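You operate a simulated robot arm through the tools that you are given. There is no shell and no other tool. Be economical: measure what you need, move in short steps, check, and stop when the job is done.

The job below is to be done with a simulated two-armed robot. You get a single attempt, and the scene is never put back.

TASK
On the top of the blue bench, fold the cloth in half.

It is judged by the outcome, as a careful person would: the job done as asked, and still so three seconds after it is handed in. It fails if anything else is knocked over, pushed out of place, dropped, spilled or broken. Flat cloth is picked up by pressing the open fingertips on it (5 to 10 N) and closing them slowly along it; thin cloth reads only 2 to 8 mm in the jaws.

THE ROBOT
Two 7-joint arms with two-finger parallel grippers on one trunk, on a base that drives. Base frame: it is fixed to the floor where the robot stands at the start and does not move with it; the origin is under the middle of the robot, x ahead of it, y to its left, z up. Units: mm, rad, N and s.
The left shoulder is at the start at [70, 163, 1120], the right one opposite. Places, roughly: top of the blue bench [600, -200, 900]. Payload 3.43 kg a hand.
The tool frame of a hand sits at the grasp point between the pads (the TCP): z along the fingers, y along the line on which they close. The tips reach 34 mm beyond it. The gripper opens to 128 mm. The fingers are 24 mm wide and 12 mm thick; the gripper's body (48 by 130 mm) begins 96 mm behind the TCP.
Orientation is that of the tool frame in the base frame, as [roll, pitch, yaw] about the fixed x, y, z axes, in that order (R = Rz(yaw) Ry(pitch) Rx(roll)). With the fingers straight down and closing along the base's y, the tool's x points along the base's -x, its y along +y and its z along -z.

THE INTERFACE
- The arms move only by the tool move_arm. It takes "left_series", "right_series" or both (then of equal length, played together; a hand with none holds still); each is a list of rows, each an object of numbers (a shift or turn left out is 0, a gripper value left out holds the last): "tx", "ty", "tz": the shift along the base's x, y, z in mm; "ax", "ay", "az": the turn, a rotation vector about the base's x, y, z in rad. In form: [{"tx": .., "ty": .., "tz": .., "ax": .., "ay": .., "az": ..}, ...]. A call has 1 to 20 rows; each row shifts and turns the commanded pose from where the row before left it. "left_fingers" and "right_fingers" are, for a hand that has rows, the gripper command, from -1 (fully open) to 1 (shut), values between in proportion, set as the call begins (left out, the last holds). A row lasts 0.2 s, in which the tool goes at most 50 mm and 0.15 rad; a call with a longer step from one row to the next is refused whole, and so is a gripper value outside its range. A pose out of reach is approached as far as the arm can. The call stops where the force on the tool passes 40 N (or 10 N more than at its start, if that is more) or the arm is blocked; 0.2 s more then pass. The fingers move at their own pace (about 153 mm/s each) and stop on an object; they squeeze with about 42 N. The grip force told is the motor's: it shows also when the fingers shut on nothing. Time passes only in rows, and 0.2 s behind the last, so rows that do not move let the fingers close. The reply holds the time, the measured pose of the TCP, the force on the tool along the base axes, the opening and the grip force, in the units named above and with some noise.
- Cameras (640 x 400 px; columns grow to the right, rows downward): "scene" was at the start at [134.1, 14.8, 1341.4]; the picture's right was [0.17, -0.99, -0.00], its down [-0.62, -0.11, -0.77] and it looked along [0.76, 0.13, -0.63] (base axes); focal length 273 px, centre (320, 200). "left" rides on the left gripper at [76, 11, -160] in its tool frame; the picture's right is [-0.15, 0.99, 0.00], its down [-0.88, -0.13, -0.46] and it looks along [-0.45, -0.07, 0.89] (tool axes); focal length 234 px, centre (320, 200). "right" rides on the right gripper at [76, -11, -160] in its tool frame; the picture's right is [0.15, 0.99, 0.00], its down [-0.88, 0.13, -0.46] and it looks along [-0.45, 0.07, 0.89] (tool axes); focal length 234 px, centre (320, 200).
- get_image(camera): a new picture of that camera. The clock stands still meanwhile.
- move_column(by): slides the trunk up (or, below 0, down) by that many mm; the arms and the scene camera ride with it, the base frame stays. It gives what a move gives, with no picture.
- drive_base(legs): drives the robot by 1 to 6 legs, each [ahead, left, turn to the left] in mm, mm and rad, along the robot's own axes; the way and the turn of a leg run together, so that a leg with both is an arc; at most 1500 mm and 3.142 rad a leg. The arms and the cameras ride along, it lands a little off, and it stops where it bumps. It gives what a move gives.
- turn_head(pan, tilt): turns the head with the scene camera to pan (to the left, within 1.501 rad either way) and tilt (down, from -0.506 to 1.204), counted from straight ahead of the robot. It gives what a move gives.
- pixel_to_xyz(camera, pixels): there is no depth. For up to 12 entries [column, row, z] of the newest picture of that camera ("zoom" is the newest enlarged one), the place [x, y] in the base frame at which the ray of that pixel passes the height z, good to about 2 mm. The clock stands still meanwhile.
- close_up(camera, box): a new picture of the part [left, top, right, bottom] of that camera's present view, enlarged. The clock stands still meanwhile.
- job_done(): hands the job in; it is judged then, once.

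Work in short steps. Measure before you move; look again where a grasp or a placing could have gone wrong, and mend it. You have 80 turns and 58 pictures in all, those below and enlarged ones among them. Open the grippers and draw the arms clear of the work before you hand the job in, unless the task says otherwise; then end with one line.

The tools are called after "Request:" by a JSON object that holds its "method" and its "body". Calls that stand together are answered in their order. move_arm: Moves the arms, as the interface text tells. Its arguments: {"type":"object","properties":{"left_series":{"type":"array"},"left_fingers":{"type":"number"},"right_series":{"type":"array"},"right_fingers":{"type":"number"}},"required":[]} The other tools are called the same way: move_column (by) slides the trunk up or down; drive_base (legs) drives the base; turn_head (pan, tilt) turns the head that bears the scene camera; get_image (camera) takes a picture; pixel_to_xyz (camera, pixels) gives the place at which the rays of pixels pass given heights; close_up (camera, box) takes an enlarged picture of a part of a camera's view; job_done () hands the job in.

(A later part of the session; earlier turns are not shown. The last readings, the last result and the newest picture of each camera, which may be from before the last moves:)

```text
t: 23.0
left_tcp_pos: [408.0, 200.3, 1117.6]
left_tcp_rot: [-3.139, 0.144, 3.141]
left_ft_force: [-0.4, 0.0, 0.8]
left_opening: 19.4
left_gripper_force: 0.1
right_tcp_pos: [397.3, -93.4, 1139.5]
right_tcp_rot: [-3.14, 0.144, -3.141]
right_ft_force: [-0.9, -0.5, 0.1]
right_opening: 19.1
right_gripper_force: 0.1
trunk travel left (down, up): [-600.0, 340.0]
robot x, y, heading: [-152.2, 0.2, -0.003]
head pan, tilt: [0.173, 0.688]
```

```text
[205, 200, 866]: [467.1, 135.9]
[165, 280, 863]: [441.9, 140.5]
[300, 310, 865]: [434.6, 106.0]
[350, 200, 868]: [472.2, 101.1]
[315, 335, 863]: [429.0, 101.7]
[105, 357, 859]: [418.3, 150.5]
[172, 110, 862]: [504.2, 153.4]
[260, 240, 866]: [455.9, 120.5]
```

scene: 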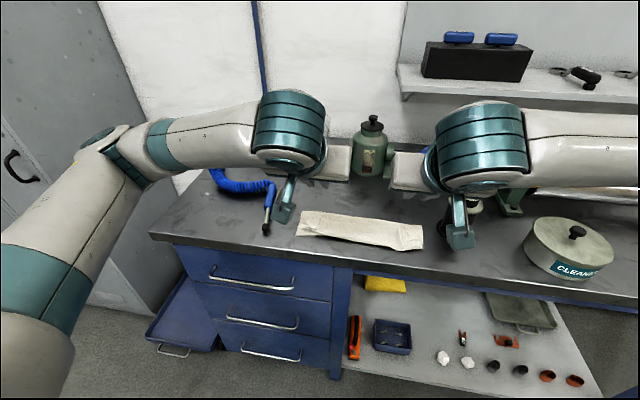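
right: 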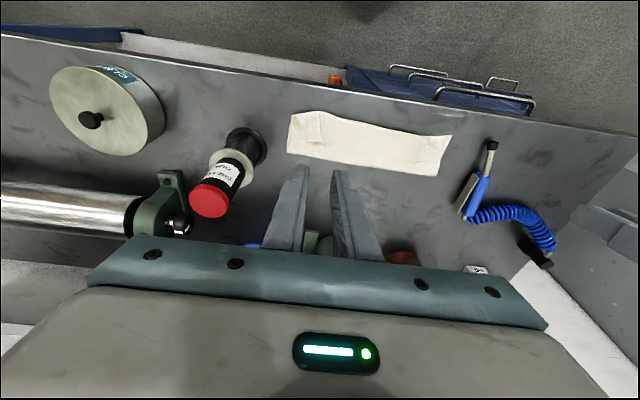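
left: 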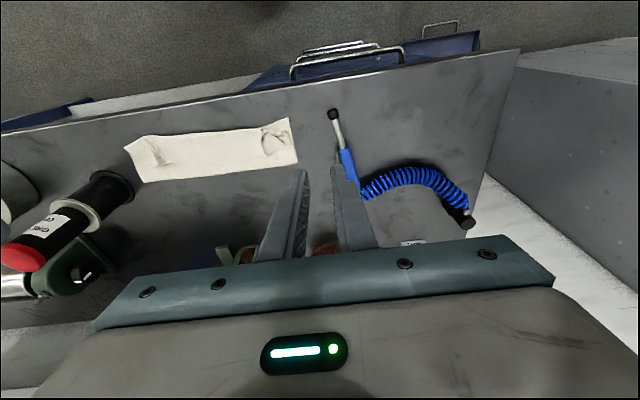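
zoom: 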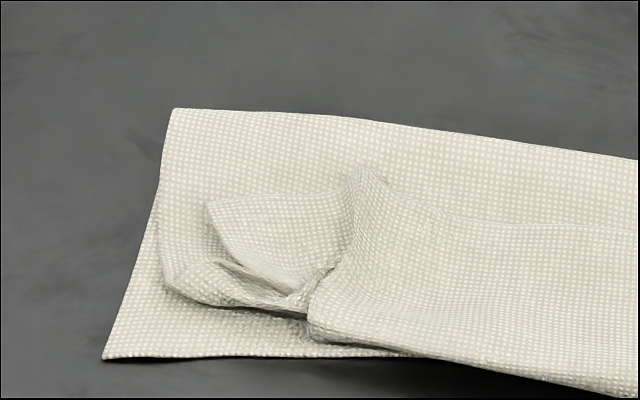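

The folded width (~86 mm) looks smaller than half of 224 mm; I cross-check the outline with the wrist cameras.

Request:
{"method": "pixel_to_xyz", "body": {"camera": "left", "pixels": [[289, 117, 860], [298, 163, 863], [124, 148, 860], [142, 182, 863]]}}

Request:
{"method": "pixel_to_xyz", "body": {"camera": "right", "pixels": [[291, 113, 860], [287, 153, 863], [453, 135, 860], [436, 176, 863], [370, 170, 863], [375, 125, 863]]}}

Request:
{"method": "close_up", "body": {"camera": "right", "box": [270, 90, 470, 215]}}

Request:
{"method": "close_up", "body": {"camera": "scene", "box": [340, 210, 436, 270]}}

```text
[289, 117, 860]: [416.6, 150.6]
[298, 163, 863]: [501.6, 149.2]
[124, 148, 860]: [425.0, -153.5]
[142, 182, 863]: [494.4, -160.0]
```

```text
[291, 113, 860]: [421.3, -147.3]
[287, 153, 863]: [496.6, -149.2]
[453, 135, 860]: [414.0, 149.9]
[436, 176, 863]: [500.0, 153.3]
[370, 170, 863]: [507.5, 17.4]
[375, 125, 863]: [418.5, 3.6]
```

```text
3.20 times, centred on (370, 152) of right
```

zoom: 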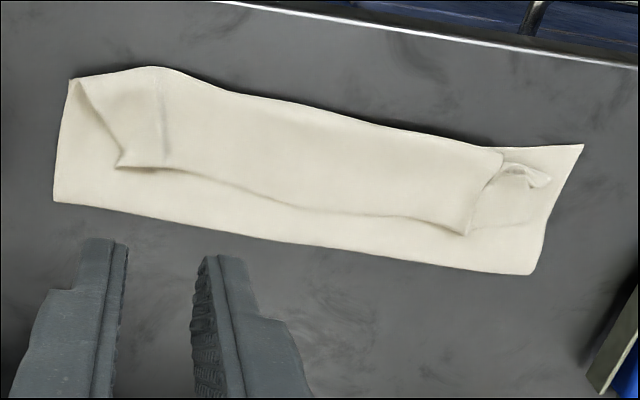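

```text
6.67 times, centred on (388, 240) of scene
```

zoom: 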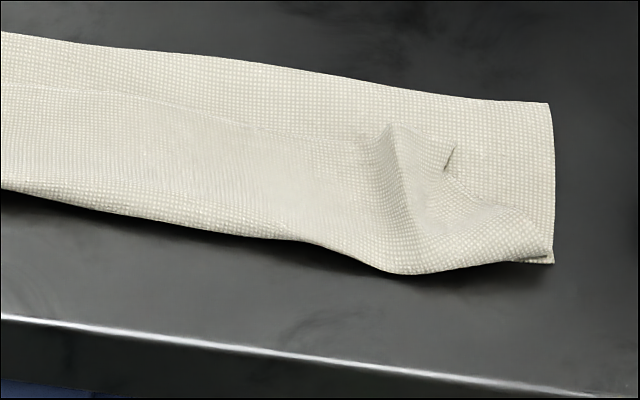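

Now I see it: the upper layer overshot as a loop, so its leading ~50 mm strip lies turned back on top (free edge from zoom-right (120,165) to (468,235)). This must be mended; I measure the free edge, to re-grip it, reopen and refold with a taut pull.

Request:
{"method": "pixel_to_xyz", "body": {"camera": "right", "pixels": [[307.5, 141.6, 866], [322, 142.5, 870], [345, 148, 868], [380, 157, 868], [400, 158, 868], [416, 163, 868], [442, 147, 866], [295, 115, 864], [320, 111, 866], [425, 138, 866]]}}

Request:
{"method": "close_up", "body": {"camera": "left", "box": [110, 95, 310, 220]}}

```text
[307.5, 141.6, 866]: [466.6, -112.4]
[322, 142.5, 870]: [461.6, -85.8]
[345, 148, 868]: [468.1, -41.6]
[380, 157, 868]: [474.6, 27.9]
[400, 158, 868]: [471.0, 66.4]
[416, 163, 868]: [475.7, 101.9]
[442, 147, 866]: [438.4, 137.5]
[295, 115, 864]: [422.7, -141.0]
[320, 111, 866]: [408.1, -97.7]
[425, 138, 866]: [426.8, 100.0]
```

```text
3.20 times, centred on (210, 158) of left
```

zoom: 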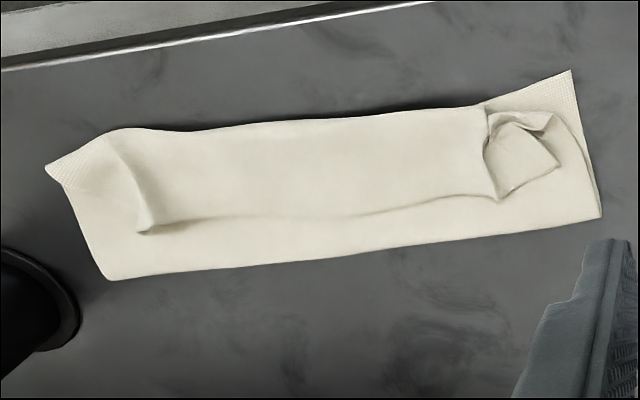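

I position both hands, fingers open ~40 mm, astride the existing pleats near the free edge: left tip (463,98), right tip (458,-92).

Request:
{"method": "move_arm", "body": {"left_series": [{"tx": 25, "ty": -34}, {"tx": 25, "ty": -34}, {"ty": -34}, {"tz": -45}, {"tz": -45}, {"tz": -45}, {"tz": -40}, {"tz": -20}, {}], "right_series": [{"tx": 28}, {"tx": 28}, {}, {"tz": -48}, {"tz": -48}, {"tz": -48}, {"tz": -45}, {"tz": -25}, {}], "left_fingers": 0.375, "right_fingers": 0.375}}

Request:
{"method": "close_up", "body": {"camera": "left", "box": [160, 80, 480, 280]}}

Request:
{"method": "close_up", "body": {"camera": "right", "box": [160, 80, 480, 280]}}

```text
t: 25.0
left_tcp_pos: [460.3, 98.7, 921.3]
left_tcp_rot: [3.141, 0.146, -3.14]
left_ft_force: [0.5, -0.4, 0.0]
left_opening: 40.1
left_gripper_force: 0.1
right_tcp_pos: [452.0, -93.1, 922.8]
right_tcp_rot: [-3.14, 0.147, 3.14]
right_ft_force: [-0.2, 0.1, 0.0]
right_opening: 39.9
right_gripper_force: 0.0
trunk travel left (down, up): [-600.0, 340.0]
robot x, y, heading: [-154.1, -0.7, -0.005]
head pan, tilt: [0.173, 0.688]
```

```text
2.00 times, centred on (320, 180) of left
```

zoom: 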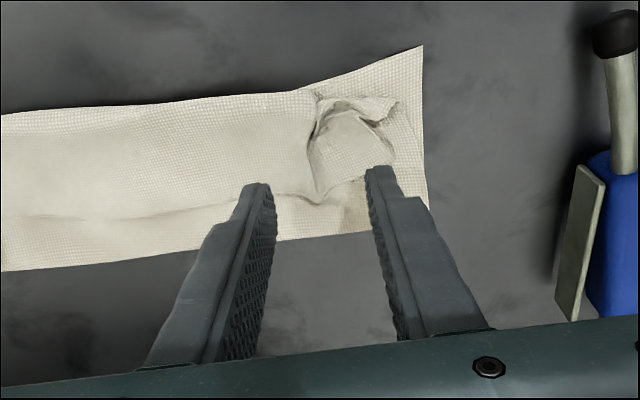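

```text
2.00 times, centred on (320, 180) of right
```

zoom: 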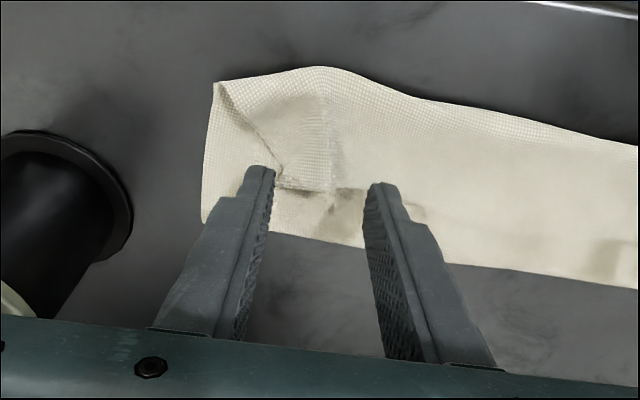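

I measure where the free edge corners are relative to the tips: left zoom (315,200), (260,188); right zoom (280,183), (330,190).

Request:
{"method": "pixel_to_xyz", "body": {"camera": "left", "pixels": [[317.5, 180, 868], [285, 174, 866], [357, 160, 868], [318, 128, 870]]}}

Request:
{"method": "pixel_to_xyz", "body": {"camera": "right", "pixels": [[300, 171.5, 866], [325, 175, 866], [370, 182, 866], [268, 122, 864], [325, 125, 870]]}}

```text
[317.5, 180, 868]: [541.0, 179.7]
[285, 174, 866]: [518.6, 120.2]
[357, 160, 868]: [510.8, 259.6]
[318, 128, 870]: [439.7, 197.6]
```

```text
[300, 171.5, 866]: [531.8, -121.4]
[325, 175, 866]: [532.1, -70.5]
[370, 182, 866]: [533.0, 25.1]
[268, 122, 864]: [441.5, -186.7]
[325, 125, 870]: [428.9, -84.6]
```

Those used the older full pictures; I use the zoom for the right hand and a fresh picture for the left.

Request:
{"method": "pixel_to_xyz", "body": {"camera": "zoom", "pixels": [[280, 183, 866], [330, 190, 866], [415, 200, 866], [218, 83, 864], [325, 68, 866], [258, 170, 887], [380, 185, 887]]}}

Request:
{"method": "close_up", "body": {"camera": "left", "box": [160, 80, 480, 280]}}

Request:
{"method": "pixel_to_xyz", "body": {"camera": "zoom", "pixels": [[315, 200, 868], [260, 188, 866], [395, 160, 868], [315, 97, 870], [258, 187, 887], [378, 170, 887], [350, 105, 870]]}}

```text
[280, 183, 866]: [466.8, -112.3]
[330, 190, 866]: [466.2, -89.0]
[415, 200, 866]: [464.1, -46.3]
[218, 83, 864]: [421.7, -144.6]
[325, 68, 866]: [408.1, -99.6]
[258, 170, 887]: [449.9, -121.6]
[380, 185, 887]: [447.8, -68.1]
```

```text
2.00 times, centred on (320, 180) of left
```

zoom: 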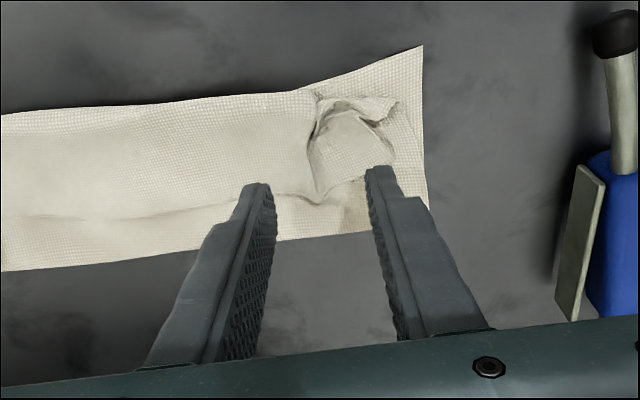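

```text
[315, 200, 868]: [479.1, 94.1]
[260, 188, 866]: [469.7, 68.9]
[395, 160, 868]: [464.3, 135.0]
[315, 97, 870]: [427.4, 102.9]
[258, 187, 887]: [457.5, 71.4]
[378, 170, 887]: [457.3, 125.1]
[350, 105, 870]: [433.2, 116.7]
```

Free edge: left ~(470–479, 70–94), right ~(466, -112…-46). I shift the right hand 10 mm inward, both 4 mm forward, and descend to light contact.

Request:
{"method": "move_arm", "body": {"left_series": [{"tx": 3, "ty": -3}, {"tz": -10}, {"tz": -8}, {"tz": -3}, {}], "right_series": [{"tx": 5, "ty": 9}, {"tz": -10}, {"tz": -10}, {"tz": -3}, {}]}}

```text
t: 26.2
left_tcp_pos: [461.6, 93.5, 902.4]
left_tcp_rot: [-3.139, 0.147, 3.142]
left_ft_force: [0.2, 0.5, 0.9]
left_opening: 39.7
left_gripper_force: 0.0
right_tcp_pos: [458.7, -86.6, 902.1]
right_tcp_rot: [3.141, 0.149, 3.14]
right_ft_force: [0.1, 0.9, 0.1]
right_opening: 40.0
right_gripper_force: 0.2
trunk travel left (down, up): [-600.0, 340.0]
robot x, y, heading: [-154.3, 3.9, -0.001]
head pan, tilt: [0.173, 0.688]
```

No contact yet; lower in small steps.

Request:
{"method": "move_arm", "body": {"left_series": [{"tz": -1.5}, {"tz": -1}, {}], "right_series": [{"tz": -1.5}, {"tz": -1}, {}]}}

Request:
{"method": "move_arm", "body": {"left_series": [{"tz": -1}, {}], "right_series": [{"tz": -1}, {}]}}

```text
t: 27.0
left_tcp_pos: [460.3, 93.1, 897.9]
left_tcp_rot: [-3.14, 0.146, 3.14]
left_ft_force: [0.1, 0.7, 3.5]
left_opening: 39.9
left_gripper_force: 0.5
right_tcp_pos: [458.7, -86.2, 898.9]
right_tcp_rot: [3.141, 0.146, 3.139]
right_ft_force: [0.1, -0.5, 2.0]
right_opening: 40.0
right_gripper_force: 0.1
trunk travel left (down, up): [-600.0, 340.0]
robot x, y, heading: [-149.1, 0.9, -0.002]
head pan, tilt: [0.173, 0.688]
```

```text
t: 27.6
left_tcp_pos: [460.3, 93.5, 898.6]
left_tcp_rot: [-3.141, 0.146, -3.141]
left_ft_force: [0.5, 0.2, 4.7]
left_opening: 40.1
left_gripper_force: 0.1
right_tcp_pos: [457.9, -86.7, 898.8]
right_tcp_rot: [-3.141, 0.15, 3.14]
right_ft_force: [0.8, -0.3, 4.5]
right_opening: 39.9
right_gripper_force: 0.1
trunk travel left (down, up): [-600.0, 340.0]
robot x, y, heading: [-152.2, 0.8, 0.002]
head pan, tilt: [0.173, 0.688]
```

About 4.6 N on both; I close in steps with slight pressure.

Request:
{"method": "move_arm", "body": {"left_series": [{"tz": -0.5}], "right_series": [{"tz": -0.5}], "left_fingers": 0.55, "right_fingers": 0.55}}

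Request:
{"method": "move_arm", "body": {"left_series": [{}], "right_series": [{}], "left_fingers": 0.75, "right_fingers": 0.75}}

Request:
{"method": "move_arm", "body": {"left_series": [{}, {}], "right_series": [{}, {}], "left_fingers": 1, "right_fingers": 1}}

Request:
{"method": "move_arm", "body": {"left_series": [{"tz": 5}, {"tz": 10}, {"tz": 10}], "right_series": [{"tz": 5}, {"tz": 10}, {"tz": 10}]}}

Request:
{"method": "get_image", "body": {"camera": "left"}}

Request:
{"method": "get_image", "body": {"camera": "right"}}

```text
t: 28.0
left_tcp_pos: [460.6, 94.6, 897.2]
left_tcp_rot: [-3.142, 0.145, -3.14]
left_ft_force: [0.3, 0.0, 4.2]
left_opening: 28.6
left_gripper_force: 0.0
right_tcp_pos: [457.9, -86.0, 898.2]
right_tcp_rot: [3.141, 0.145, 3.141]
right_ft_force: [-0.5, 1.2, 5.2]
right_opening: 28.4
right_gripper_force: 0.0
trunk travel left (down, up): [-600.0, 340.0]
robot x, y, heading: [-155.8, 2.3, -0.005]
head pan, tilt: [0.173, 0.688]
```

```text
t: 28.4
left_tcp_pos: [459.7, 93.4, 899.0]
left_tcp_rot: [-3.14, 0.147, 3.141]
left_ft_force: [-0.7, -0.4, 4.5]
left_opening: 16.2
left_gripper_force: 0.1
right_tcp_pos: [457.0, -86.2, 898.8]
right_tcp_rot: [-3.142, 0.149, 3.141]
right_ft_force: [0.2, 0.9, 5.2]
right_opening: 15.7
right_gripper_force: 0.0
trunk travel left (down, up): [-600.0, 340.0]
robot x, y, heading: [-153.8, 1.3, 0.001]
head pan, tilt: [0.173, 0.688]
```

```text
t: 29.0
left_tcp_pos: [460.5, 93.3, 897.7]
left_tcp_rot: [-3.141, 0.149, -3.141]
left_ft_force: [0.4, -2.7, 6.2]
left_opening: 4.4
left_gripper_force: 38.7
right_tcp_pos: [458.4, -86.6, 897.7]
right_tcp_rot: [3.14, 0.149, 3.139]
right_ft_force: [0.2, 1.3, 5.4]
right_opening: 1.9
right_gripper_force: 37.0
trunk travel left (down, up): [-600.0, 340.0]
robot x, y, heading: [-153.3, 0.3, 0.004]
head pan, tilt: [0.173, 0.688]
```

```text
t: 29.8
left_tcp_pos: [462.1, 95.2, 921.5]
left_tcp_rot: [3.14, 0.147, -3.141]
left_ft_force: [0.1, -3.6, 0.0]
left_opening: 4.6
left_gripper_force: 38.7
right_tcp_pos: [459.4, -84.6, 922.5]
right_tcp_rot: [-3.14, 0.146, 3.138]
right_ft_force: [0.1, 4.8, -0.6]
right_opening: 1.8
right_gripper_force: 37.1
trunk travel left (down, up): [-600.0, 340.0]
robot x, y, heading: [-152.8, 2.2, -0.0]
head pan, tilt: [0.173, 0.688]
```

```text
18 pictures are left
```

left: 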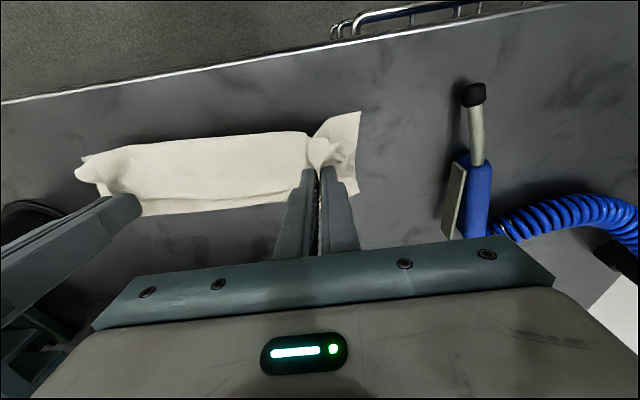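

```text
17 pictures are left
```

right: 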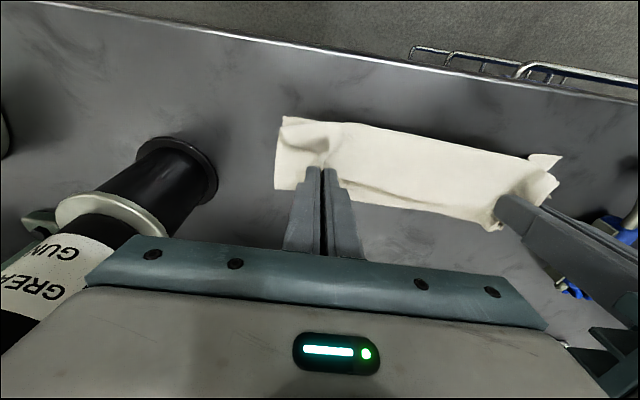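

Both hands hold the free edge (4.6 and 1.8 mm). I lift and carry it back over toward the far side to open the loop and let the lower layer lie out.

Request:
{"method": "move_arm", "body": {"left_series": [{"tx": 5, "tz": 15}, {"tx": 5, "tz": 15}, {"tx": 5, "tz": 15}, {"tx": 20, "tz": 8}, {"tx": 20, "tz": 8}, {"tx": 20, "tz": 8}, {"tx": 18, "tz": -8}, {"tx": 18, "tz": -11}, {"tx": 18, "tz": -13}, {}], "right_series": [{"tx": 5, "tz": 15}, {"tx": 5, "tz": 15}, {"tx": 5, "tz": 15}, {"tx": 20, "tz": 8}, {"tx": 20, "tz": 8}, {"tx": 20, "tz": 8}, {"tx": 18, "tz": -8}, {"tx": 18, "tz": -11}, {"tx": 18, "tz": -13}, {}]}}

Request:
{"method": "close_up", "body": {"camera": "scene", "box": [260, 150, 468, 280]}}

```text
t: 32.0
left_tcp_pos: [591.4, 96.1, 959.5]
left_tcp_rot: [3.141, 0.147, 3.14]
left_ft_force: [-0.9, -5.3, 0.5]
left_opening: 4.2
left_gripper_force: 39.1
right_tcp_pos: [587.8, -87.5, 959.4]
right_tcp_rot: [3.14, 0.146, 3.141]
right_ft_force: [0.1, 6.4, 0.1]
right_opening: 1.9
right_gripper_force: 36.9
trunk travel left (down, up): [-600.0, 340.0]
robot x, y, heading: [-147.7, -4.3, -0.003]
head pan, tilt: [0.173, 0.688]
```

```text
3.08 times, centred on (364, 215) of scene
```

zoom: 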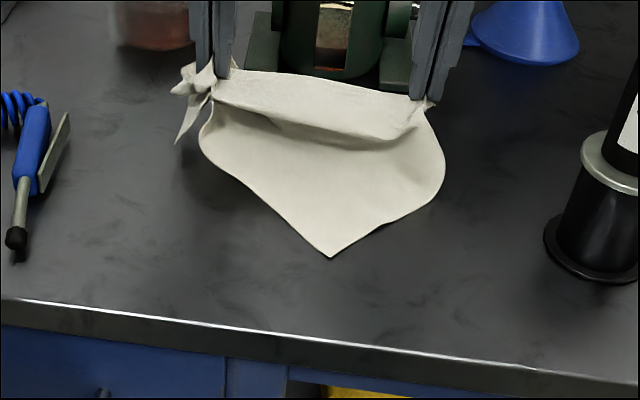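

Unexpected: the cloth hangs with a point toward me, so more than the free edge was caught. I look from the wrist cameras to understand it.

Request:
{"method": "get_image", "body": {"camera": "left"}}

Request:
{"method": "get_image", "body": {"camera": "right"}}

```text
15 pictures are left
```

left: 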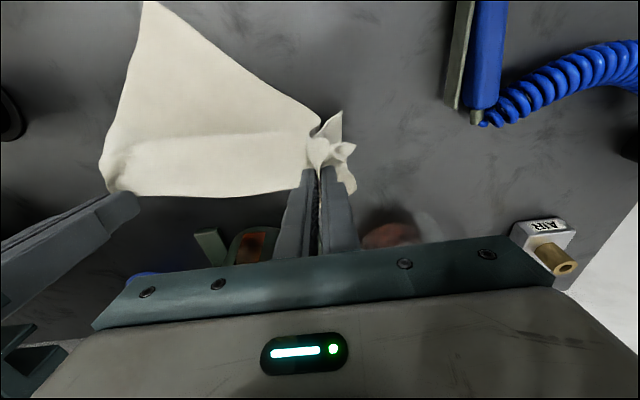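

```text
14 pictures are left
```

right: 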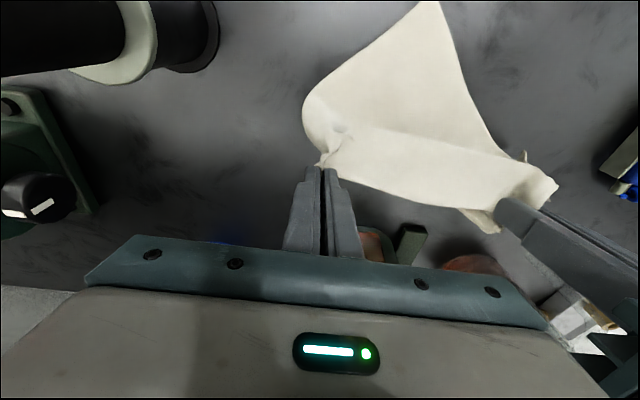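

The left hand caught the lower layer too, so the near-left corner dangles from it; the point is the near-right corner. I lay the far edge back at its original place and open the left hand to spread the corner separately.

Request:
{"method": "move_arm", "body": {"left_series": [{"tx": 10, "tz": -12}, {"tx": 10, "tz": -14}, {"tx": 10, "tz": -14}, {"tz": -10}, {"tz": -7}, {}], "right_series": [{"tx": 10, "tz": -12}, {"tx": 10, "tz": -14}, {"tx": 10, "tz": -14}, {"tz": -10}, {"tz": -7}, {}]}}

Request:
{"method": "move_arm", "body": {"left_series": [{}, {}, {"tz": 20}, {"tz": 40}, {"tz": 40, "ty": 30}, {"ty": 40, "tx": -40}, {}], "left_fingers": 0.6}}

Request:
{"method": "close_up", "body": {"camera": "scene", "box": [260, 150, 468, 280]}}

```text
t: 33.4
left_tcp_pos: [618.9, 93.5, 902.2]
left_tcp_rot: [3.141, 0.146, -3.141]
left_ft_force: [0.7, -4.0, 1.8]
left_opening: 4.4
left_gripper_force: 38.1
right_tcp_pos: [616.9, -85.5, 903.5]
right_tcp_rot: [-3.141, 0.146, 3.14]
right_ft_force: [0.1, 3.7, 0.2]
right_opening: 1.8
right_gripper_force: 37.0
trunk travel left (down, up): [-600.0, 340.0]
robot x, y, heading: [-152.5, -1.9, 0.002]
head pan, tilt: [0.173, 0.688]
```

```text
refused: row 6 steps farther than a row can; nothing moved
```

```text
3.08 times, centred on (364, 215) of scene
```

zoom: 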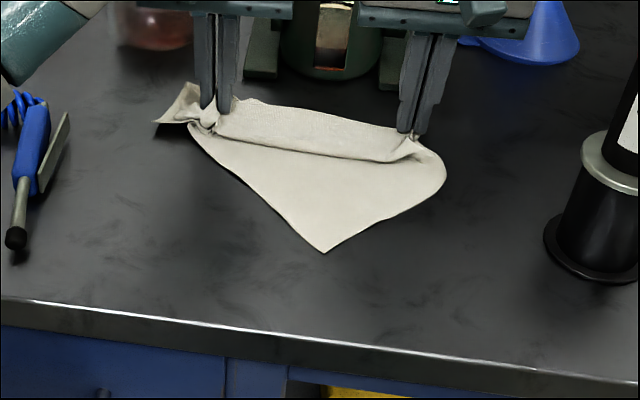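

The near-left corner lies at zoom (155,122), left of the left fingers. I release the left hand and rise.

Request:
{"method": "move_arm", "body": {"left_series": [{}, {}, {"tz": 20}, {"tz": 40}, {"tz": 40, "ty": 20}, {"ty": 30, "tx": -30}, {}], "left_fingers": 0.6}}

Request:
{"method": "get_image", "body": {"camera": "left"}}

```text
t: 35.0
left_tcp_pos: [592.4, 144.2, 1000.5]
left_tcp_rot: [3.14, 0.145, 3.139]
left_ft_force: [-0.3, 0.6, 0.2]
left_opening: 25.7
left_gripper_force: 0.1
right_tcp_pos: [617.3, -88.3, 901.5]
right_tcp_rot: [3.141, 0.147, 3.141]
right_ft_force: [0.0, 0.4, 0.3]
right_opening: 2.0
right_gripper_force: 36.4
trunk travel left (down, up): [-600.0, 340.0]
robot x, y, heading: [-152.5, -1.0, 0.0]
head pan, tilt: [0.173, 0.688]
```

```text
12 pictures are left
```

left: 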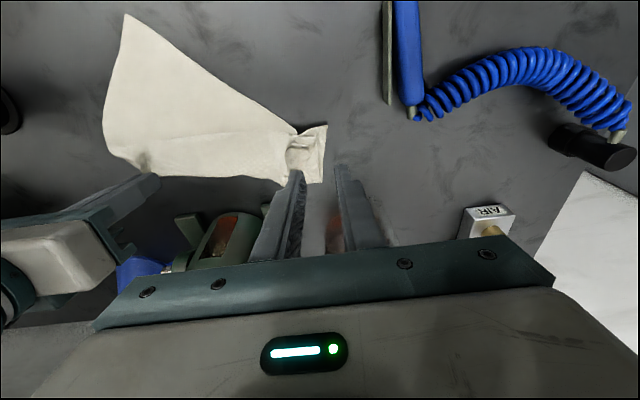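

The left end is still a stack: near-left corner at (326,125), fold end at (320,183). I measure it so as to pinch just the near-left corner and draw it out toward the robot.

Request:
{"method": "pixel_to_xyz", "body": {"camera": "left", "pixels": [[326, 125, 862], [320, 183, 863], [300, 131, 863], [290, 145, 866], [290, 182, 866], [125, 15, 860], [104, 110, 862], [307, 155, 866]]}}

Request:
{"method": "close_up", "body": {"camera": "left", "box": [256, 100, 352, 190]}}

```text
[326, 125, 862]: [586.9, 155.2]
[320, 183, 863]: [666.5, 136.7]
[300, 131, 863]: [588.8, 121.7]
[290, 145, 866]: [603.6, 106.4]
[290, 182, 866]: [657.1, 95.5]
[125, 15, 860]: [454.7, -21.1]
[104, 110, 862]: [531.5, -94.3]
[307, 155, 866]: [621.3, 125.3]
```

```text
4.44 times, centred on (304, 145) of left
```

zoom: 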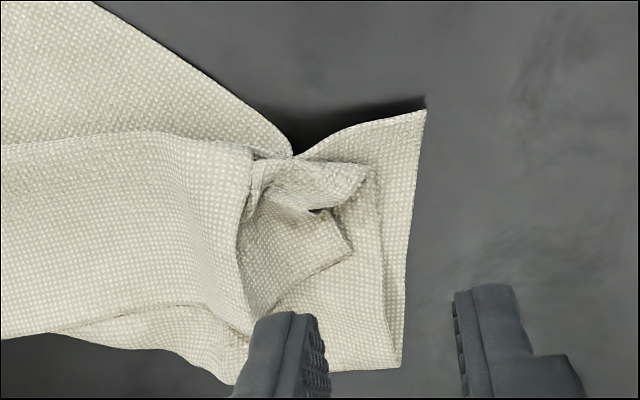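

The corner is clear: bottom layer only near zoom (390,135), about (592,136). I descend there with ~20 mm opening.

Request:
{"method": "move_arm", "body": {"left_series": [{"tx": -5, "ty": -10}, {"tz": -40}, {"tz": -40}, {"tz": -15}, {"tz": -4}, {"tz": -2}, {}], "left_fingers": 0.69}}

Request:
{"method": "move_arm", "body": {"left_series": [{"tz": -1.5}, {"tz": -0.7}, {}]}}

```text
t: 36.6
left_tcp_pos: [584.9, 134.8, 902.1]
left_tcp_rot: [3.14, 0.146, 3.141]
left_ft_force: [0.6, 0.6, 0.5]
left_opening: 19.6
left_gripper_force: 0.1
right_tcp_pos: [616.6, -86.8, 903.4]
right_tcp_rot: [-3.141, 0.147, 3.139]
right_ft_force: [0.0, -0.3, 0.3]
right_opening: 1.9
right_gripper_force: 36.4
trunk travel left (down, up): [-600.0, 340.0]
robot x, y, heading: [-152.8, 2.3, -0.004]
head pan, tilt: [0.173, 0.688]
```

```text
t: 37.4
left_tcp_pos: [584.5, 133.1, 901.0]
left_tcp_rot: [3.141, 0.147, -3.14]
left_ft_force: [-0.2, -0.2, 1.1]
left_opening: 19.8
left_gripper_force: 0.0
right_tcp_pos: [617.3, -86.3, 902.4]
right_tcp_rot: [-3.141, 0.146, 3.141]
right_ft_force: [0.2, 0.4, -0.7]
right_opening: 2.3
right_gripper_force: 37.5
trunk travel left (down, up): [-600.0, 340.0]
robot x, y, heading: [-148.8, 7.1, 0.004]
head pan, tilt: [0.173, 0.688]
```

Still ~1 N; press a little more.

Request:
{"method": "move_arm", "body": {"left_series": [{"tz": -1.5}, {"tz": -1}, {}]}}

Request:
{"method": "move_arm", "body": {"left_series": [{"tz": -0.7}, {}]}}

```text
t: 38.2
left_tcp_pos: [584.3, 134.6, 899.1]
left_tcp_rot: [-3.141, 0.148, 3.141]
left_ft_force: [0.1, 0.5, 2.0]
left_opening: 19.6
left_gripper_force: 0.0
right_tcp_pos: [616.9, -86.9, 902.7]
right_tcp_rot: [3.14, 0.147, 3.14]
right_ft_force: [0.1, -0.1, -0.5]
right_opening: 2.1
right_gripper_force: 36.8
trunk travel left (down, up): [-600.0, 340.0]
robot x, y, heading: [-153.7, -1.1, -0.005]
head pan, tilt: [0.173, 0.688]
```

```text
t: 38.8
left_tcp_pos: [584.6, 134.2, 897.6]
left_tcp_rot: [-3.141, 0.147, -3.141]
left_ft_force: [1.0, -0.4, 3.8]
left_opening: 19.8
left_gripper_force: 0.0
right_tcp_pos: [615.7, -87.3, 902.9]
right_tcp_rot: [-3.141, 0.145, 3.139]
right_ft_force: [-0.3, -0.8, -0.6]
right_opening: 2.1
right_gripper_force: 37.1
trunk travel left (down, up): [-600.0, 340.0]
robot x, y, heading: [-149.8, 1.5, -0.0]
head pan, tilt: [0.173, 0.688]
```

Now 3.8 N; a touch more and close in steps, then lift and see.

Request:
{"method": "move_arm", "body": {"left_series": [{"tz": -0.6}, {}], "left_fingers": 0.8}}

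Request:
{"method": "move_arm", "body": {"left_series": [{}, {}, {}], "left_fingers": 1}}

Request:
{"method": "move_arm", "body": {"left_series": [{"tz": 5, "tx": -5}, {"tz": 10, "tx": -10}, {"tz": 5, "tx": -12}]}}

Request:
{"method": "close_up", "body": {"camera": "left", "box": [64, 0, 448, 240]}}

```text
t: 39.4
left_tcp_pos: [584.1, 133.6, 897.3]
left_tcp_rot: [-3.141, 0.147, 3.141]
left_ft_force: [1.3, -0.9, 8.3]
left_opening: 12.9
left_gripper_force: 0.0
right_tcp_pos: [616.4, -86.3, 903.7]
right_tcp_rot: [-3.141, 0.146, 3.14]
right_ft_force: [-0.7, 0.4, -0.3]
right_opening: 2.1
right_gripper_force: 37.2
trunk travel left (down, up): [-600.0, 340.0]
robot x, y, heading: [-151.2, -0.1, -0.001]
head pan, tilt: [0.173, 0.688]
```

```text
t: 40.2
left_tcp_pos: [584.3, 133.4, 895.9]
left_tcp_rot: [3.141, 0.148, 3.14]
left_ft_force: [0.3, -1.5, 10.1]
left_opening: 0.5
left_gripper_force: 35.3
right_tcp_pos: [617.7, -86.3, 903.3]
right_tcp_rot: [-3.141, 0.147, 3.14]
right_ft_force: [-0.2, 0.2, -0.7]
right_opening: 2.1
right_gripper_force: 36.8
trunk travel left (down, up): [-600.0, 340.0]
robot x, y, heading: [-150.6, 1.6, 0.0]
head pan, tilt: [0.173, 0.688]
```

```text
t: 41.0
left_tcp_pos: [557.6, 133.3, 914.6]
left_tcp_rot: [3.141, 0.145, 3.14]
left_ft_force: [0.1, -0.2, -0.4]
left_opening: 0.4
left_gripper_force: 35.6
right_tcp_pos: [617.0, -85.5, 902.8]
right_tcp_rot: [-3.14, 0.146, 3.141]
right_ft_force: [-0.9, 0.2, 0.4]
right_opening: 2.0
right_gripper_force: 36.9
trunk travel left (down, up): [-600.0, 340.0]
robot x, y, heading: [-151.9, 1.7, 0.001]
head pan, tilt: [0.173, 0.688]
```

```text
1.67 times, centred on (256, 120) of left
```

zoom: 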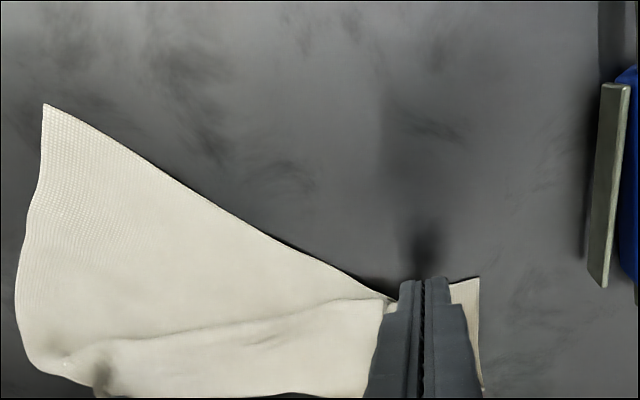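

Nothing caught. I'll instead press the closed fingertips on the bottom-layer corner and drag it out toward the near side; I locate the corner first.

Request:
{"method": "pixel_to_xyz", "body": {"camera": "zoom", "pixels": [[480, 278, 861], [450, 285, 862], [484, 385, 862], [43, 104, 859], [392, 300, 866]]}}

```text
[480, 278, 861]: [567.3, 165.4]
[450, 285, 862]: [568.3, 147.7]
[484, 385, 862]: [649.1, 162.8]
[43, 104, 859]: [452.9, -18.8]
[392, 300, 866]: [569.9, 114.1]
```

The corner did move 20 mm with the fingers, so dragging works. I press closed tips at (580,150) and drag toward -x.

Request:
{"method": "move_arm", "body": {"left_series": [{"tx": 17, "ty": 17}, {"tz": -10}, {"tz": -5}, {"tz": -1.5}, {"tz": -1}, {}]}}

Request:
{"method": "move_arm", "body": {"left_series": [{"tz": -0.6}, {}]}}

```text
t: 42.4
left_tcp_pos: [574.2, 150.5, 897.7]
left_tcp_rot: [-3.14, 0.146, 3.139]
left_ft_force: [0.4, 0.3, 1.6]
left_opening: 0.1
left_gripper_force: 34.9
right_tcp_pos: [617.0, -86.1, 903.1]
right_tcp_rot: [-3.141, 0.147, 3.139]
right_ft_force: [-0.4, -0.1, 0.6]
right_opening: 2.1
right_gripper_force: 36.0
trunk travel left (down, up): [-600.0, 340.0]
robot x, y, heading: [-157.2, -3.2, -0.004]
head pan, tilt: [0.173, 0.688]
```

```text
t: 43.0
left_tcp_pos: [573.2, 150.4, 896.5]
left_tcp_rot: [3.141, 0.146, -3.141]
left_ft_force: [0.2, 0.2, 3.2]
left_opening: 0.3
left_gripper_force: 35.0
right_tcp_pos: [616.9, -85.5, 903.5]
right_tcp_rot: [3.141, 0.147, 3.14]
right_ft_force: [0.6, -0.5, 0.8]
right_opening: 2.1
right_gripper_force: 36.5
trunk travel left (down, up): [-600.0, 340.0]
robot x, y, heading: [-152.2, -1.7, -0.004]
head pan, tilt: [0.173, 0.688]
```

3.2 N; press slightly more and drag 80 mm.

Request:
{"method": "move_arm", "body": {"left_series": [{"tz": -0.8}, {}, {"tx": -8}, {"tx": -8}, {"tx": -8}, {"tx": -8}, {"tx": -8}, {"tx": -8}, {"tx": -8}, {"tx": -8}, {"tx": -8}, {"tx": -8}]}}

Request:
{"method": "close_up", "body": {"camera": "scene", "box": [260, 150, 468, 280]}}

```text
t: 45.6
left_tcp_pos: [495.6, 151.0, 897.5]
left_tcp_rot: [-3.141, 0.144, 3.14]
left_ft_force: [1.9, -2.5, 1.7]
left_opening: 0.2
left_gripper_force: 35.2
right_tcp_pos: [616.8, -85.3, 902.8]
right_tcp_rot: [3.141, 0.146, 3.141]
right_ft_force: [-1.8, 3.4, -0.2]
right_opening: 2.1
right_gripper_force: 37.0
trunk travel left (down, up): [-600.0, 340.0]
robot x, y, heading: [-151.1, -0.3, -0.001]
head pan, tilt: [0.173, 0.688]
```

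```text
3.08 times, centred on (364, 215) of scene
```

zoom: 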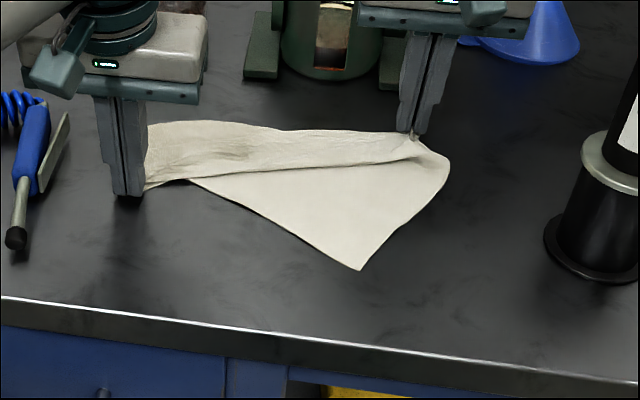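

The left stack moved as a whole. I lift the left hand clear and look at the stack closely from the left camera.

Request:
{"method": "move_arm", "body": {"left_series": [{"tz": 20}, {"tz": 40}, {"tz": 40, "tx": -20}, {"tz": 40, "tx": -25}, {}]}}

Request:
{"method": "close_up", "body": {"camera": "left", "box": [80, 40, 400, 240]}}

```text
t: 46.8
left_tcp_pos: [453.7, 151.9, 1035.8]
left_tcp_rot: [-3.141, 0.145, 3.141]
left_ft_force: [0.3, -0.1, 0.0]
left_opening: 0.0
left_gripper_force: 33.3
right_tcp_pos: [618.1, -85.9, 901.8]
right_tcp_rot: [-3.14, 0.145, 3.139]
right_ft_force: [-0.2, -0.2, -0.3]
right_opening: 2.0
right_gripper_force: 37.1
trunk travel left (down, up): [-600.0, 340.0]
robot x, y, heading: [-153.4, 0.4, -0.001]
head pan, tilt: [0.173, 0.688]
```

```text
2.00 times, centred on (240, 140) of left
```

zoom: 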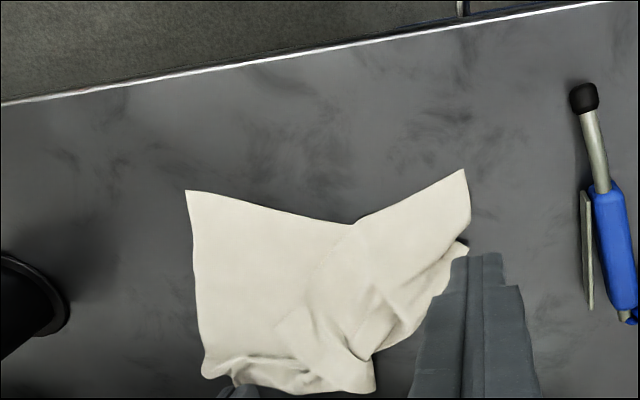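

The left part has spread somewhat; the fingers hide part of it. I shift the hand away and take a tighter view.

Request:
{"method": "move_arm", "body": {"left_series": [{"tx": -30, "ty": 40}, {"tx": -30, "ty": 38}, {}]}}

Request:
{"method": "close_up", "body": {"camera": "left", "box": [120, 110, 312, 230]}}

```text
t: 47.6
left_tcp_pos: [390.4, 227.9, 1038.2]
left_tcp_rot: [3.139, 0.146, 3.141]
left_ft_force: [0.4, 0.1, -0.8]
left_opening: 0.0
left_gripper_force: 32.7
right_tcp_pos: [618.3, -87.5, 902.5]
right_tcp_rot: [3.141, 0.147, 3.14]
right_ft_force: [0.2, -0.7, -0.2]
right_opening: 2.1
right_gripper_force: 37.0
trunk travel left (down, up): [-600.0, 340.0]
robot x, y, heading: [-154.6, -2.7, -0.002]
head pan, tilt: [0.173, 0.688]
```

```text
3.33 times, centred on (216, 170) of left
```

zoom: 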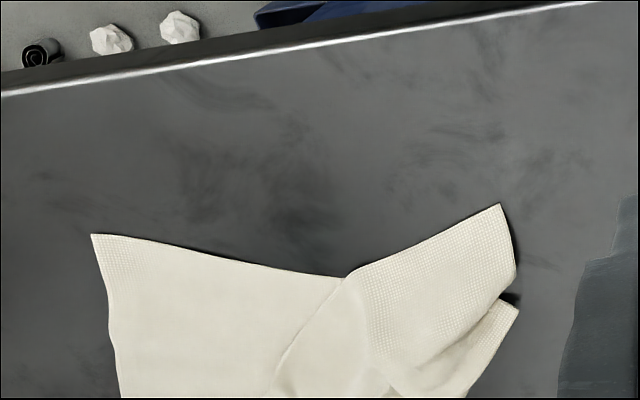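

I convert key points: (92,235), (345,280), (500,205), (515,265), (518,308), (280,385), (465,398).

Request:
{"method": "pixel_to_xyz", "body": {"camera": "zoom", "pixels": [[92, 235, 860], [345, 280, 862], [500, 205, 862], [515, 265, 862], [518, 308, 862], [280, 385, 864], [465, 398, 862], [118, 398, 861]]}}

Request:
{"method": "close_up", "body": {"camera": "scene", "box": [292, 175, 420, 255]}}

```text
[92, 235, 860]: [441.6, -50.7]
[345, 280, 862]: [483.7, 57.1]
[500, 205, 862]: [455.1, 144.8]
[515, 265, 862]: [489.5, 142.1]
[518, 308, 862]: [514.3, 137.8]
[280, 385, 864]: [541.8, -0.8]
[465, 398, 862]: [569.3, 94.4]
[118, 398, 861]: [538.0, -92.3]
```

```text
5.00 times, centred on (356, 215) of scene
```

zoom: 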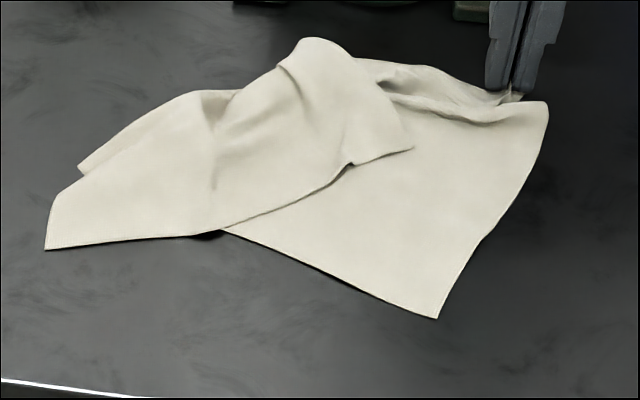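

Reading this: the top flap's edge runs from the right hand along to the corner at (455,145), so that is the far-left corner, single-layered there. Plan: pinch it, lift both hands so the cloth hangs straight from its far edge, then lay the hanging near edge down on the far side, half the cloth toward me, and carry the held edge back over it. That way the grip needs no flip.

Request:
{"method": "move_arm", "body": {"left_series": [{"tx": 27, "ty": -37}, {"tx": 27, "ty": -37}, {"tx": 27, "ty": -38}, {"tz": -45}, {"tz": -45}, {"tz": -30}, {"tz": -12}, {"tz": -3}, {}], "left_fingers": 0.45}}

Request:
{"method": "move_arm", "body": {"left_series": [{"tz": -2}, {"tz": -1}, {}]}}

Request:
{"method": "close_up", "body": {"camera": "left", "box": [192, 90, 448, 250]}}

```text
t: 49.6
left_tcp_pos: [472.5, 116.1, 902.1]
left_tcp_rot: [3.142, 0.146, 3.14]
left_ft_force: [0.0, -0.7, -0.1]
left_opening: 35.2
left_gripper_force: 0.1
right_tcp_pos: [616.1, -84.5, 902.6]
right_tcp_rot: [-3.141, 0.145, 3.138]
right_ft_force: [-0.3, 0.1, 0.6]
right_opening: 2.1
right_gripper_force: 36.6
trunk travel left (down, up): [-600.0, 340.0]
robot x, y, heading: [-152.2, -1.6, -0.008]
head pan, tilt: [0.173, 0.688]
```

```text
t: 50.4
left_tcp_pos: [472.1, 117.7, 899.0]
left_tcp_rot: [-3.141, 0.148, -3.141]
left_ft_force: [0.1, 0.0, -0.5]
left_opening: 35.0
left_gripper_force: 0.1
right_tcp_pos: [617.4, -85.1, 902.0]
right_tcp_rot: [-3.141, 0.147, 3.14]
right_ft_force: [0.5, -0.6, 0.6]
right_opening: 2.1
right_gripper_force: 36.7
trunk travel left (down, up): [-600.0, 340.0]
robot x, y, heading: [-152.7, -0.0, -0.006]
head pan, tilt: [0.173, 0.688]
```

```text
2.50 times, centred on (320, 170) of left
```

zoom: 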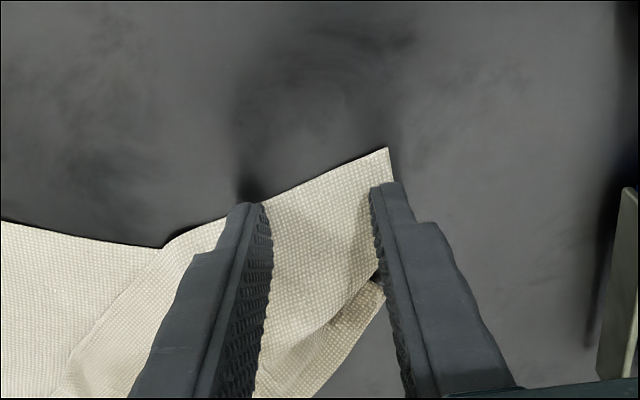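

The outer finger is right at the cloth's left edge; I shift 9 mm inward and press.

Request:
{"method": "move_arm", "body": {"left_series": [{"tx": 2, "ty": -9}, {"tz": -1}, {"tz": -1}, {}]}}

Request:
{"method": "move_arm", "body": {"left_series": [{"tz": -0.7}, {}]}}

```text
t: 51.4
left_tcp_pos: [472.0, 108.2, 896.4]
left_tcp_rot: [-3.141, 0.149, 3.141]
left_ft_force: [0.1, 0.2, 4.7]
left_opening: 35.4
left_gripper_force: 0.3
right_tcp_pos: [616.6, -87.2, 902.7]
right_tcp_rot: [-3.14, 0.146, 3.139]
right_ft_force: [0.5, 0.5, 0.1]
right_opening: 1.8
right_gripper_force: 36.5
trunk travel left (down, up): [-600.0, 340.0]
robot x, y, heading: [-158.0, -0.5, -0.001]
head pan, tilt: [0.173, 0.688]
```

```text
t: 52.0
left_tcp_pos: [471.6, 108.1, 896.6]
left_tcp_rot: [-3.141, 0.15, -3.14]
left_ft_force: [1.8, 1.5, 14.5]
left_opening: 35.7
left_gripper_force: 0.4
right_tcp_pos: [616.3, -87.4, 902.9]
right_tcp_rot: [3.141, 0.146, 3.14]
right_ft_force: [0.6, 0.3, 0.2]
right_opening: 2.2
right_gripper_force: 36.8
trunk travel left (down, up): [-600.0, 340.0]
robot x, y, heading: [-156.4, 0.4, -0.003]
head pan, tilt: [0.173, 0.688]
```

14.5 N is a bit much; ease 0.4 mm and close in steps.

Request:
{"method": "move_arm", "body": {"left_series": [{"tz": 0.4}, {}], "left_fingers": 0.6}}

Request:
{"method": "move_arm", "body": {"left_series": [{}], "left_fingers": 0.75}}

Request:
{"method": "move_arm", "body": {"left_series": [{}, {}, {}], "left_fingers": 1}}

```text
t: 52.6
left_tcp_pos: [472.1, 106.6, 896.2]
left_tcp_rot: [-3.14, 0.147, 3.141]
left_ft_force: [-0.4, -1.3, 13.8]
left_opening: 24.5
left_gripper_force: 0.1
right_tcp_pos: [616.3, -87.6, 903.7]
right_tcp_rot: [3.141, 0.149, 3.139]
right_ft_force: [0.1, 0.6, 0.4]
right_opening: 1.8
right_gripper_force: 36.6
trunk travel left (down, up): [-600.0, 340.0]
robot x, y, heading: [-152.8, -1.4, -0.008]
head pan, tilt: [0.173, 0.688]
```

```text
t: 53.0
left_tcp_pos: [472.6, 105.5, 896.5]
left_tcp_rot: [-3.141, 0.148, -3.14]
left_ft_force: [-0.4, -1.8, 13.2]
left_opening: 15.3
left_gripper_force: 0.1
right_tcp_pos: [617.4, -87.7, 903.1]
right_tcp_rot: [3.141, 0.149, 3.139]
right_ft_force: [0.9, 0.3, -0.7]
right_opening: 2.1
right_gripper_force: 36.7
trunk travel left (down, up): [-600.0, 340.0]
robot x, y, heading: [-153.0, 2.1, -0.002]
head pan, tilt: [0.173, 0.688]
```

```text
t: 53.8
left_tcp_pos: [472.1, 106.8, 897.1]
left_tcp_rot: [3.141, 0.148, -3.141]
left_ft_force: [1.1, 0.5, 13.6]
left_opening: 2.4
left_gripper_force: 37.0
right_tcp_pos: [616.9, -86.6, 904.4]
right_tcp_rot: [-3.141, 0.148, 3.139]
right_ft_force: [-0.1, -0.3, 0.3]
right_opening: 2.0
right_gripper_force: 36.5
trunk travel left (down, up): [-600.0, 340.0]
robot x, y, heading: [-149.8, -0.3, -0.005]
head pan, tilt: [0.173, 0.688]
```

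Caught (2.4 mm). I lift both hands together ~240 mm, bringing them to the same x and ~225 mm apart, so the cloth hangs free.

Request:
{"method": "move_arm", "body": {"left_series": [{"tz": 20, "tx": 5}, {"tz": 20, "tx": 7, "ty": 1}, {"tz": 20, "tx": 7, "ty": 1}, {"tz": 20, "tx": 7, "ty": 1}, {"tz": 20, "tx": 7, "ty": 1}, {"tz": 20, "tx": 7, "ty": 1}, {"tz": 20, "tx": 7, "ty": 1}, {"tz": 20, "tx": 7, "ty": 1}, {"tz": 20, "tx": 7, "ty": 1}, {"tz": 20, "tx": 7, "ty": 1}, {"tz": 20, "tx": 7, "ty": 1}, {"tz": 20, "tx": 3, "ty": 1}, {}, {}], "right_series": [{"tz": 20, "tx": -5}, {"tz": 20, "tx": -5, "ty": -1}, {"tz": 20, "tx": -5, "ty": -1}, {"tz": 20, "tx": -6, "ty": -1}, {"tz": 20, "tx": -6, "ty": -1}, {"tz": 20, "tx": -6, "ty": -1}, {"tz": 20, "tx": -6, "ty": -1}, {"tz": 20, "tx": -6, "ty": -1}, {"tz": 20, "tx": -6, "ty": -1}, {"tz": 20, "tx": -6, "ty": -1}, {"tz": 20, "tx": -6, "ty": -1}, {"tz": 20, "tx": -4, "ty": -1}, {}, {}]}}

Request:
{"method": "get_image", "body": {"camera": "scene"}}

```text
t: 56.8
left_tcp_pos: [550.6, 116.7, 1136.8]
left_tcp_rot: [3.141, 0.145, -3.141]
left_ft_force: [0.1, 0.0, 0.1]
left_opening: 2.5
left_gripper_force: 37.0
right_tcp_pos: [549.7, -98.3, 1140.9]
right_tcp_rot: [-3.141, 0.147, 3.139]
right_ft_force: [-0.8, -0.6, 0.3]
right_opening: 2.3
right_gripper_force: 36.6
trunk travel left (down, up): [-600.0, 340.0]
robot x, y, heading: [-152.8, 5.5, -0.003]
head pan, tilt: [0.173, 0.688]
```

```text
4 pictures are left
```

scene: 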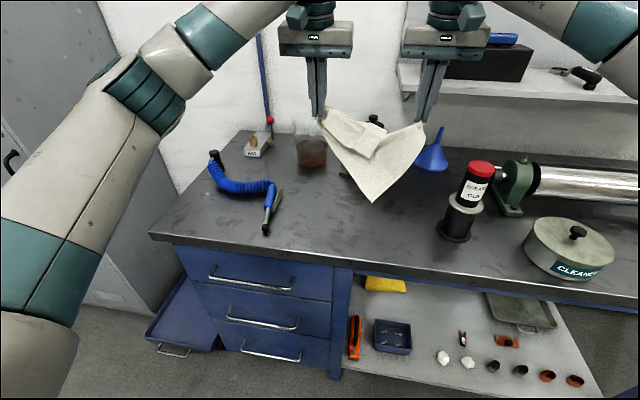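

Both grips hold, but they are diagonal corners (near-left and far-right); the adjacent corners hang below. I spread the hands to stretch the diagonal; then I'll lay it down so the two free corners land separately toward me, and can swap the left grip to the far-left corner.

Request:
{"method": "move_arm", "body": {"left_series": [{"ty": 8}, {"ty": 8}, {"ty": 8}, {"ty": 8}, {"ty": 8}, {"ty": 6}, {}], "right_series": [{"ty": -8}, {"ty": -8}, {"ty": -8}, {"ty": -8}, {"ty": -8}, {"ty": -6}, {}]}}

```text
t: 58.4
left_tcp_pos: [551.0, 162.1, 1136.9]
left_tcp_rot: [-3.141, 0.146, -3.141]
left_ft_force: [-0.1, -2.1, -0.2]
left_opening: 2.4
left_gripper_force: 37.3
right_tcp_pos: [551.4, -143.1, 1142.1]
right_tcp_rot: [-3.142, 0.146, -3.141]
right_ft_force: [-0.2, 3.0, 0.5]
right_opening: 2.1
right_gripper_force: 37.0
trunk travel left (down, up): [-600.0, 340.0]
robot x, y, heading: [-150.5, 0.4, -0.0]
head pan, tilt: [0.173, 0.688]
```

2–3 N of tension at 305 mm apart confirms the diagonal. Now I come toward the robot and down, then lay it along an arc going away, so the hanging corners settle toward me.

Request:
{"method": "move_arm", "body": {"left_series": [{"tx": -17.5, "tz": -11}, {"tx": -17.5, "tz": -11}, {"tx": -17.5, "tz": -11}, {"tx": -17.5, "tz": -11}, {"tx": -17.5, "tz": -11}, {"tx": -17.5, "tz": -10}, {"tx": 22.7, "tz": -1.5}, {"tx": 22.4, "tz": -4.3}, {"tx": 21.7, "tz": -7.2}, {"tx": 20.5, "tz": -9.7}, {"tx": 19.2, "tz": -12.4}, {"tx": 17.4, "tz": -14.7}, {"tx": 15.4, "tz": -16.8}, {"tx": 13.2, "tz": -18.6}, {"tx": 10.6, "tz": -20.1}, {"tx": 8.1, "tz": -21.4}, {"tx": 5.2, "tz": -20}, {"tx": 2.2, "tz": -11}, {}], "right_series": [{"tx": -17.5, "tz": -12}, {"tx": -17.5, "tz": -12}, {"tx": -17.5, "tz": -12}, {"tx": -17.5, "tz": -12}, {"tx": -17.5, "tz": -12}, {"tx": -17.5, "tz": -10}, {"tx": 22.7, "tz": -1.5}, {"tx": 22.4, "tz": -4.3}, {"tx": 21.7, "tz": -7.2}, {"tx": 20.5, "tz": -9.7}, {"tx": 19.2, "tz": -12.4}, {"tx": 17.4, "tz": -14.7}, {"tx": 15.4, "tz": -16.8}, {"tx": 13.2, "tz": -18.6}, {"tx": 10.6, "tz": -20.1}, {"tx": 8.1, "tz": -21.4}, {"tx": 5.2, "tz": -20}, {"tx": 2.2, "tz": -11}, {}]}}

Request:
{"method": "close_up", "body": {"camera": "scene", "box": [276, 160, 436, 260]}}

```text
t: 62.4
left_tcp_pos: [624.1, 164.3, 913.1]
left_tcp_rot: [3.141, 0.147, 3.141]
left_ft_force: [0.0, -2.0, 0.1]
left_opening: 2.2
left_gripper_force: 37.3
right_tcp_pos: [623.2, -142.1, 916.2]
right_tcp_rot: [-3.141, 0.147, 3.14]
right_ft_force: [-0.6, 1.8, 0.3]
right_opening: 2.3
right_gripper_force: 36.8
trunk travel left (down, up): [-600.0, 340.0]
robot x, y, heading: [-152.7, 1.5, -0.003]
head pan, tilt: [0.173, 0.688]
```

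```text
4.00 times, centred on (356, 210) of scene
```

zoom: 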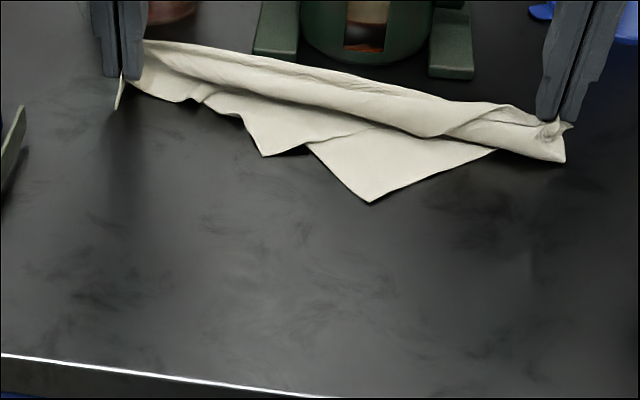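

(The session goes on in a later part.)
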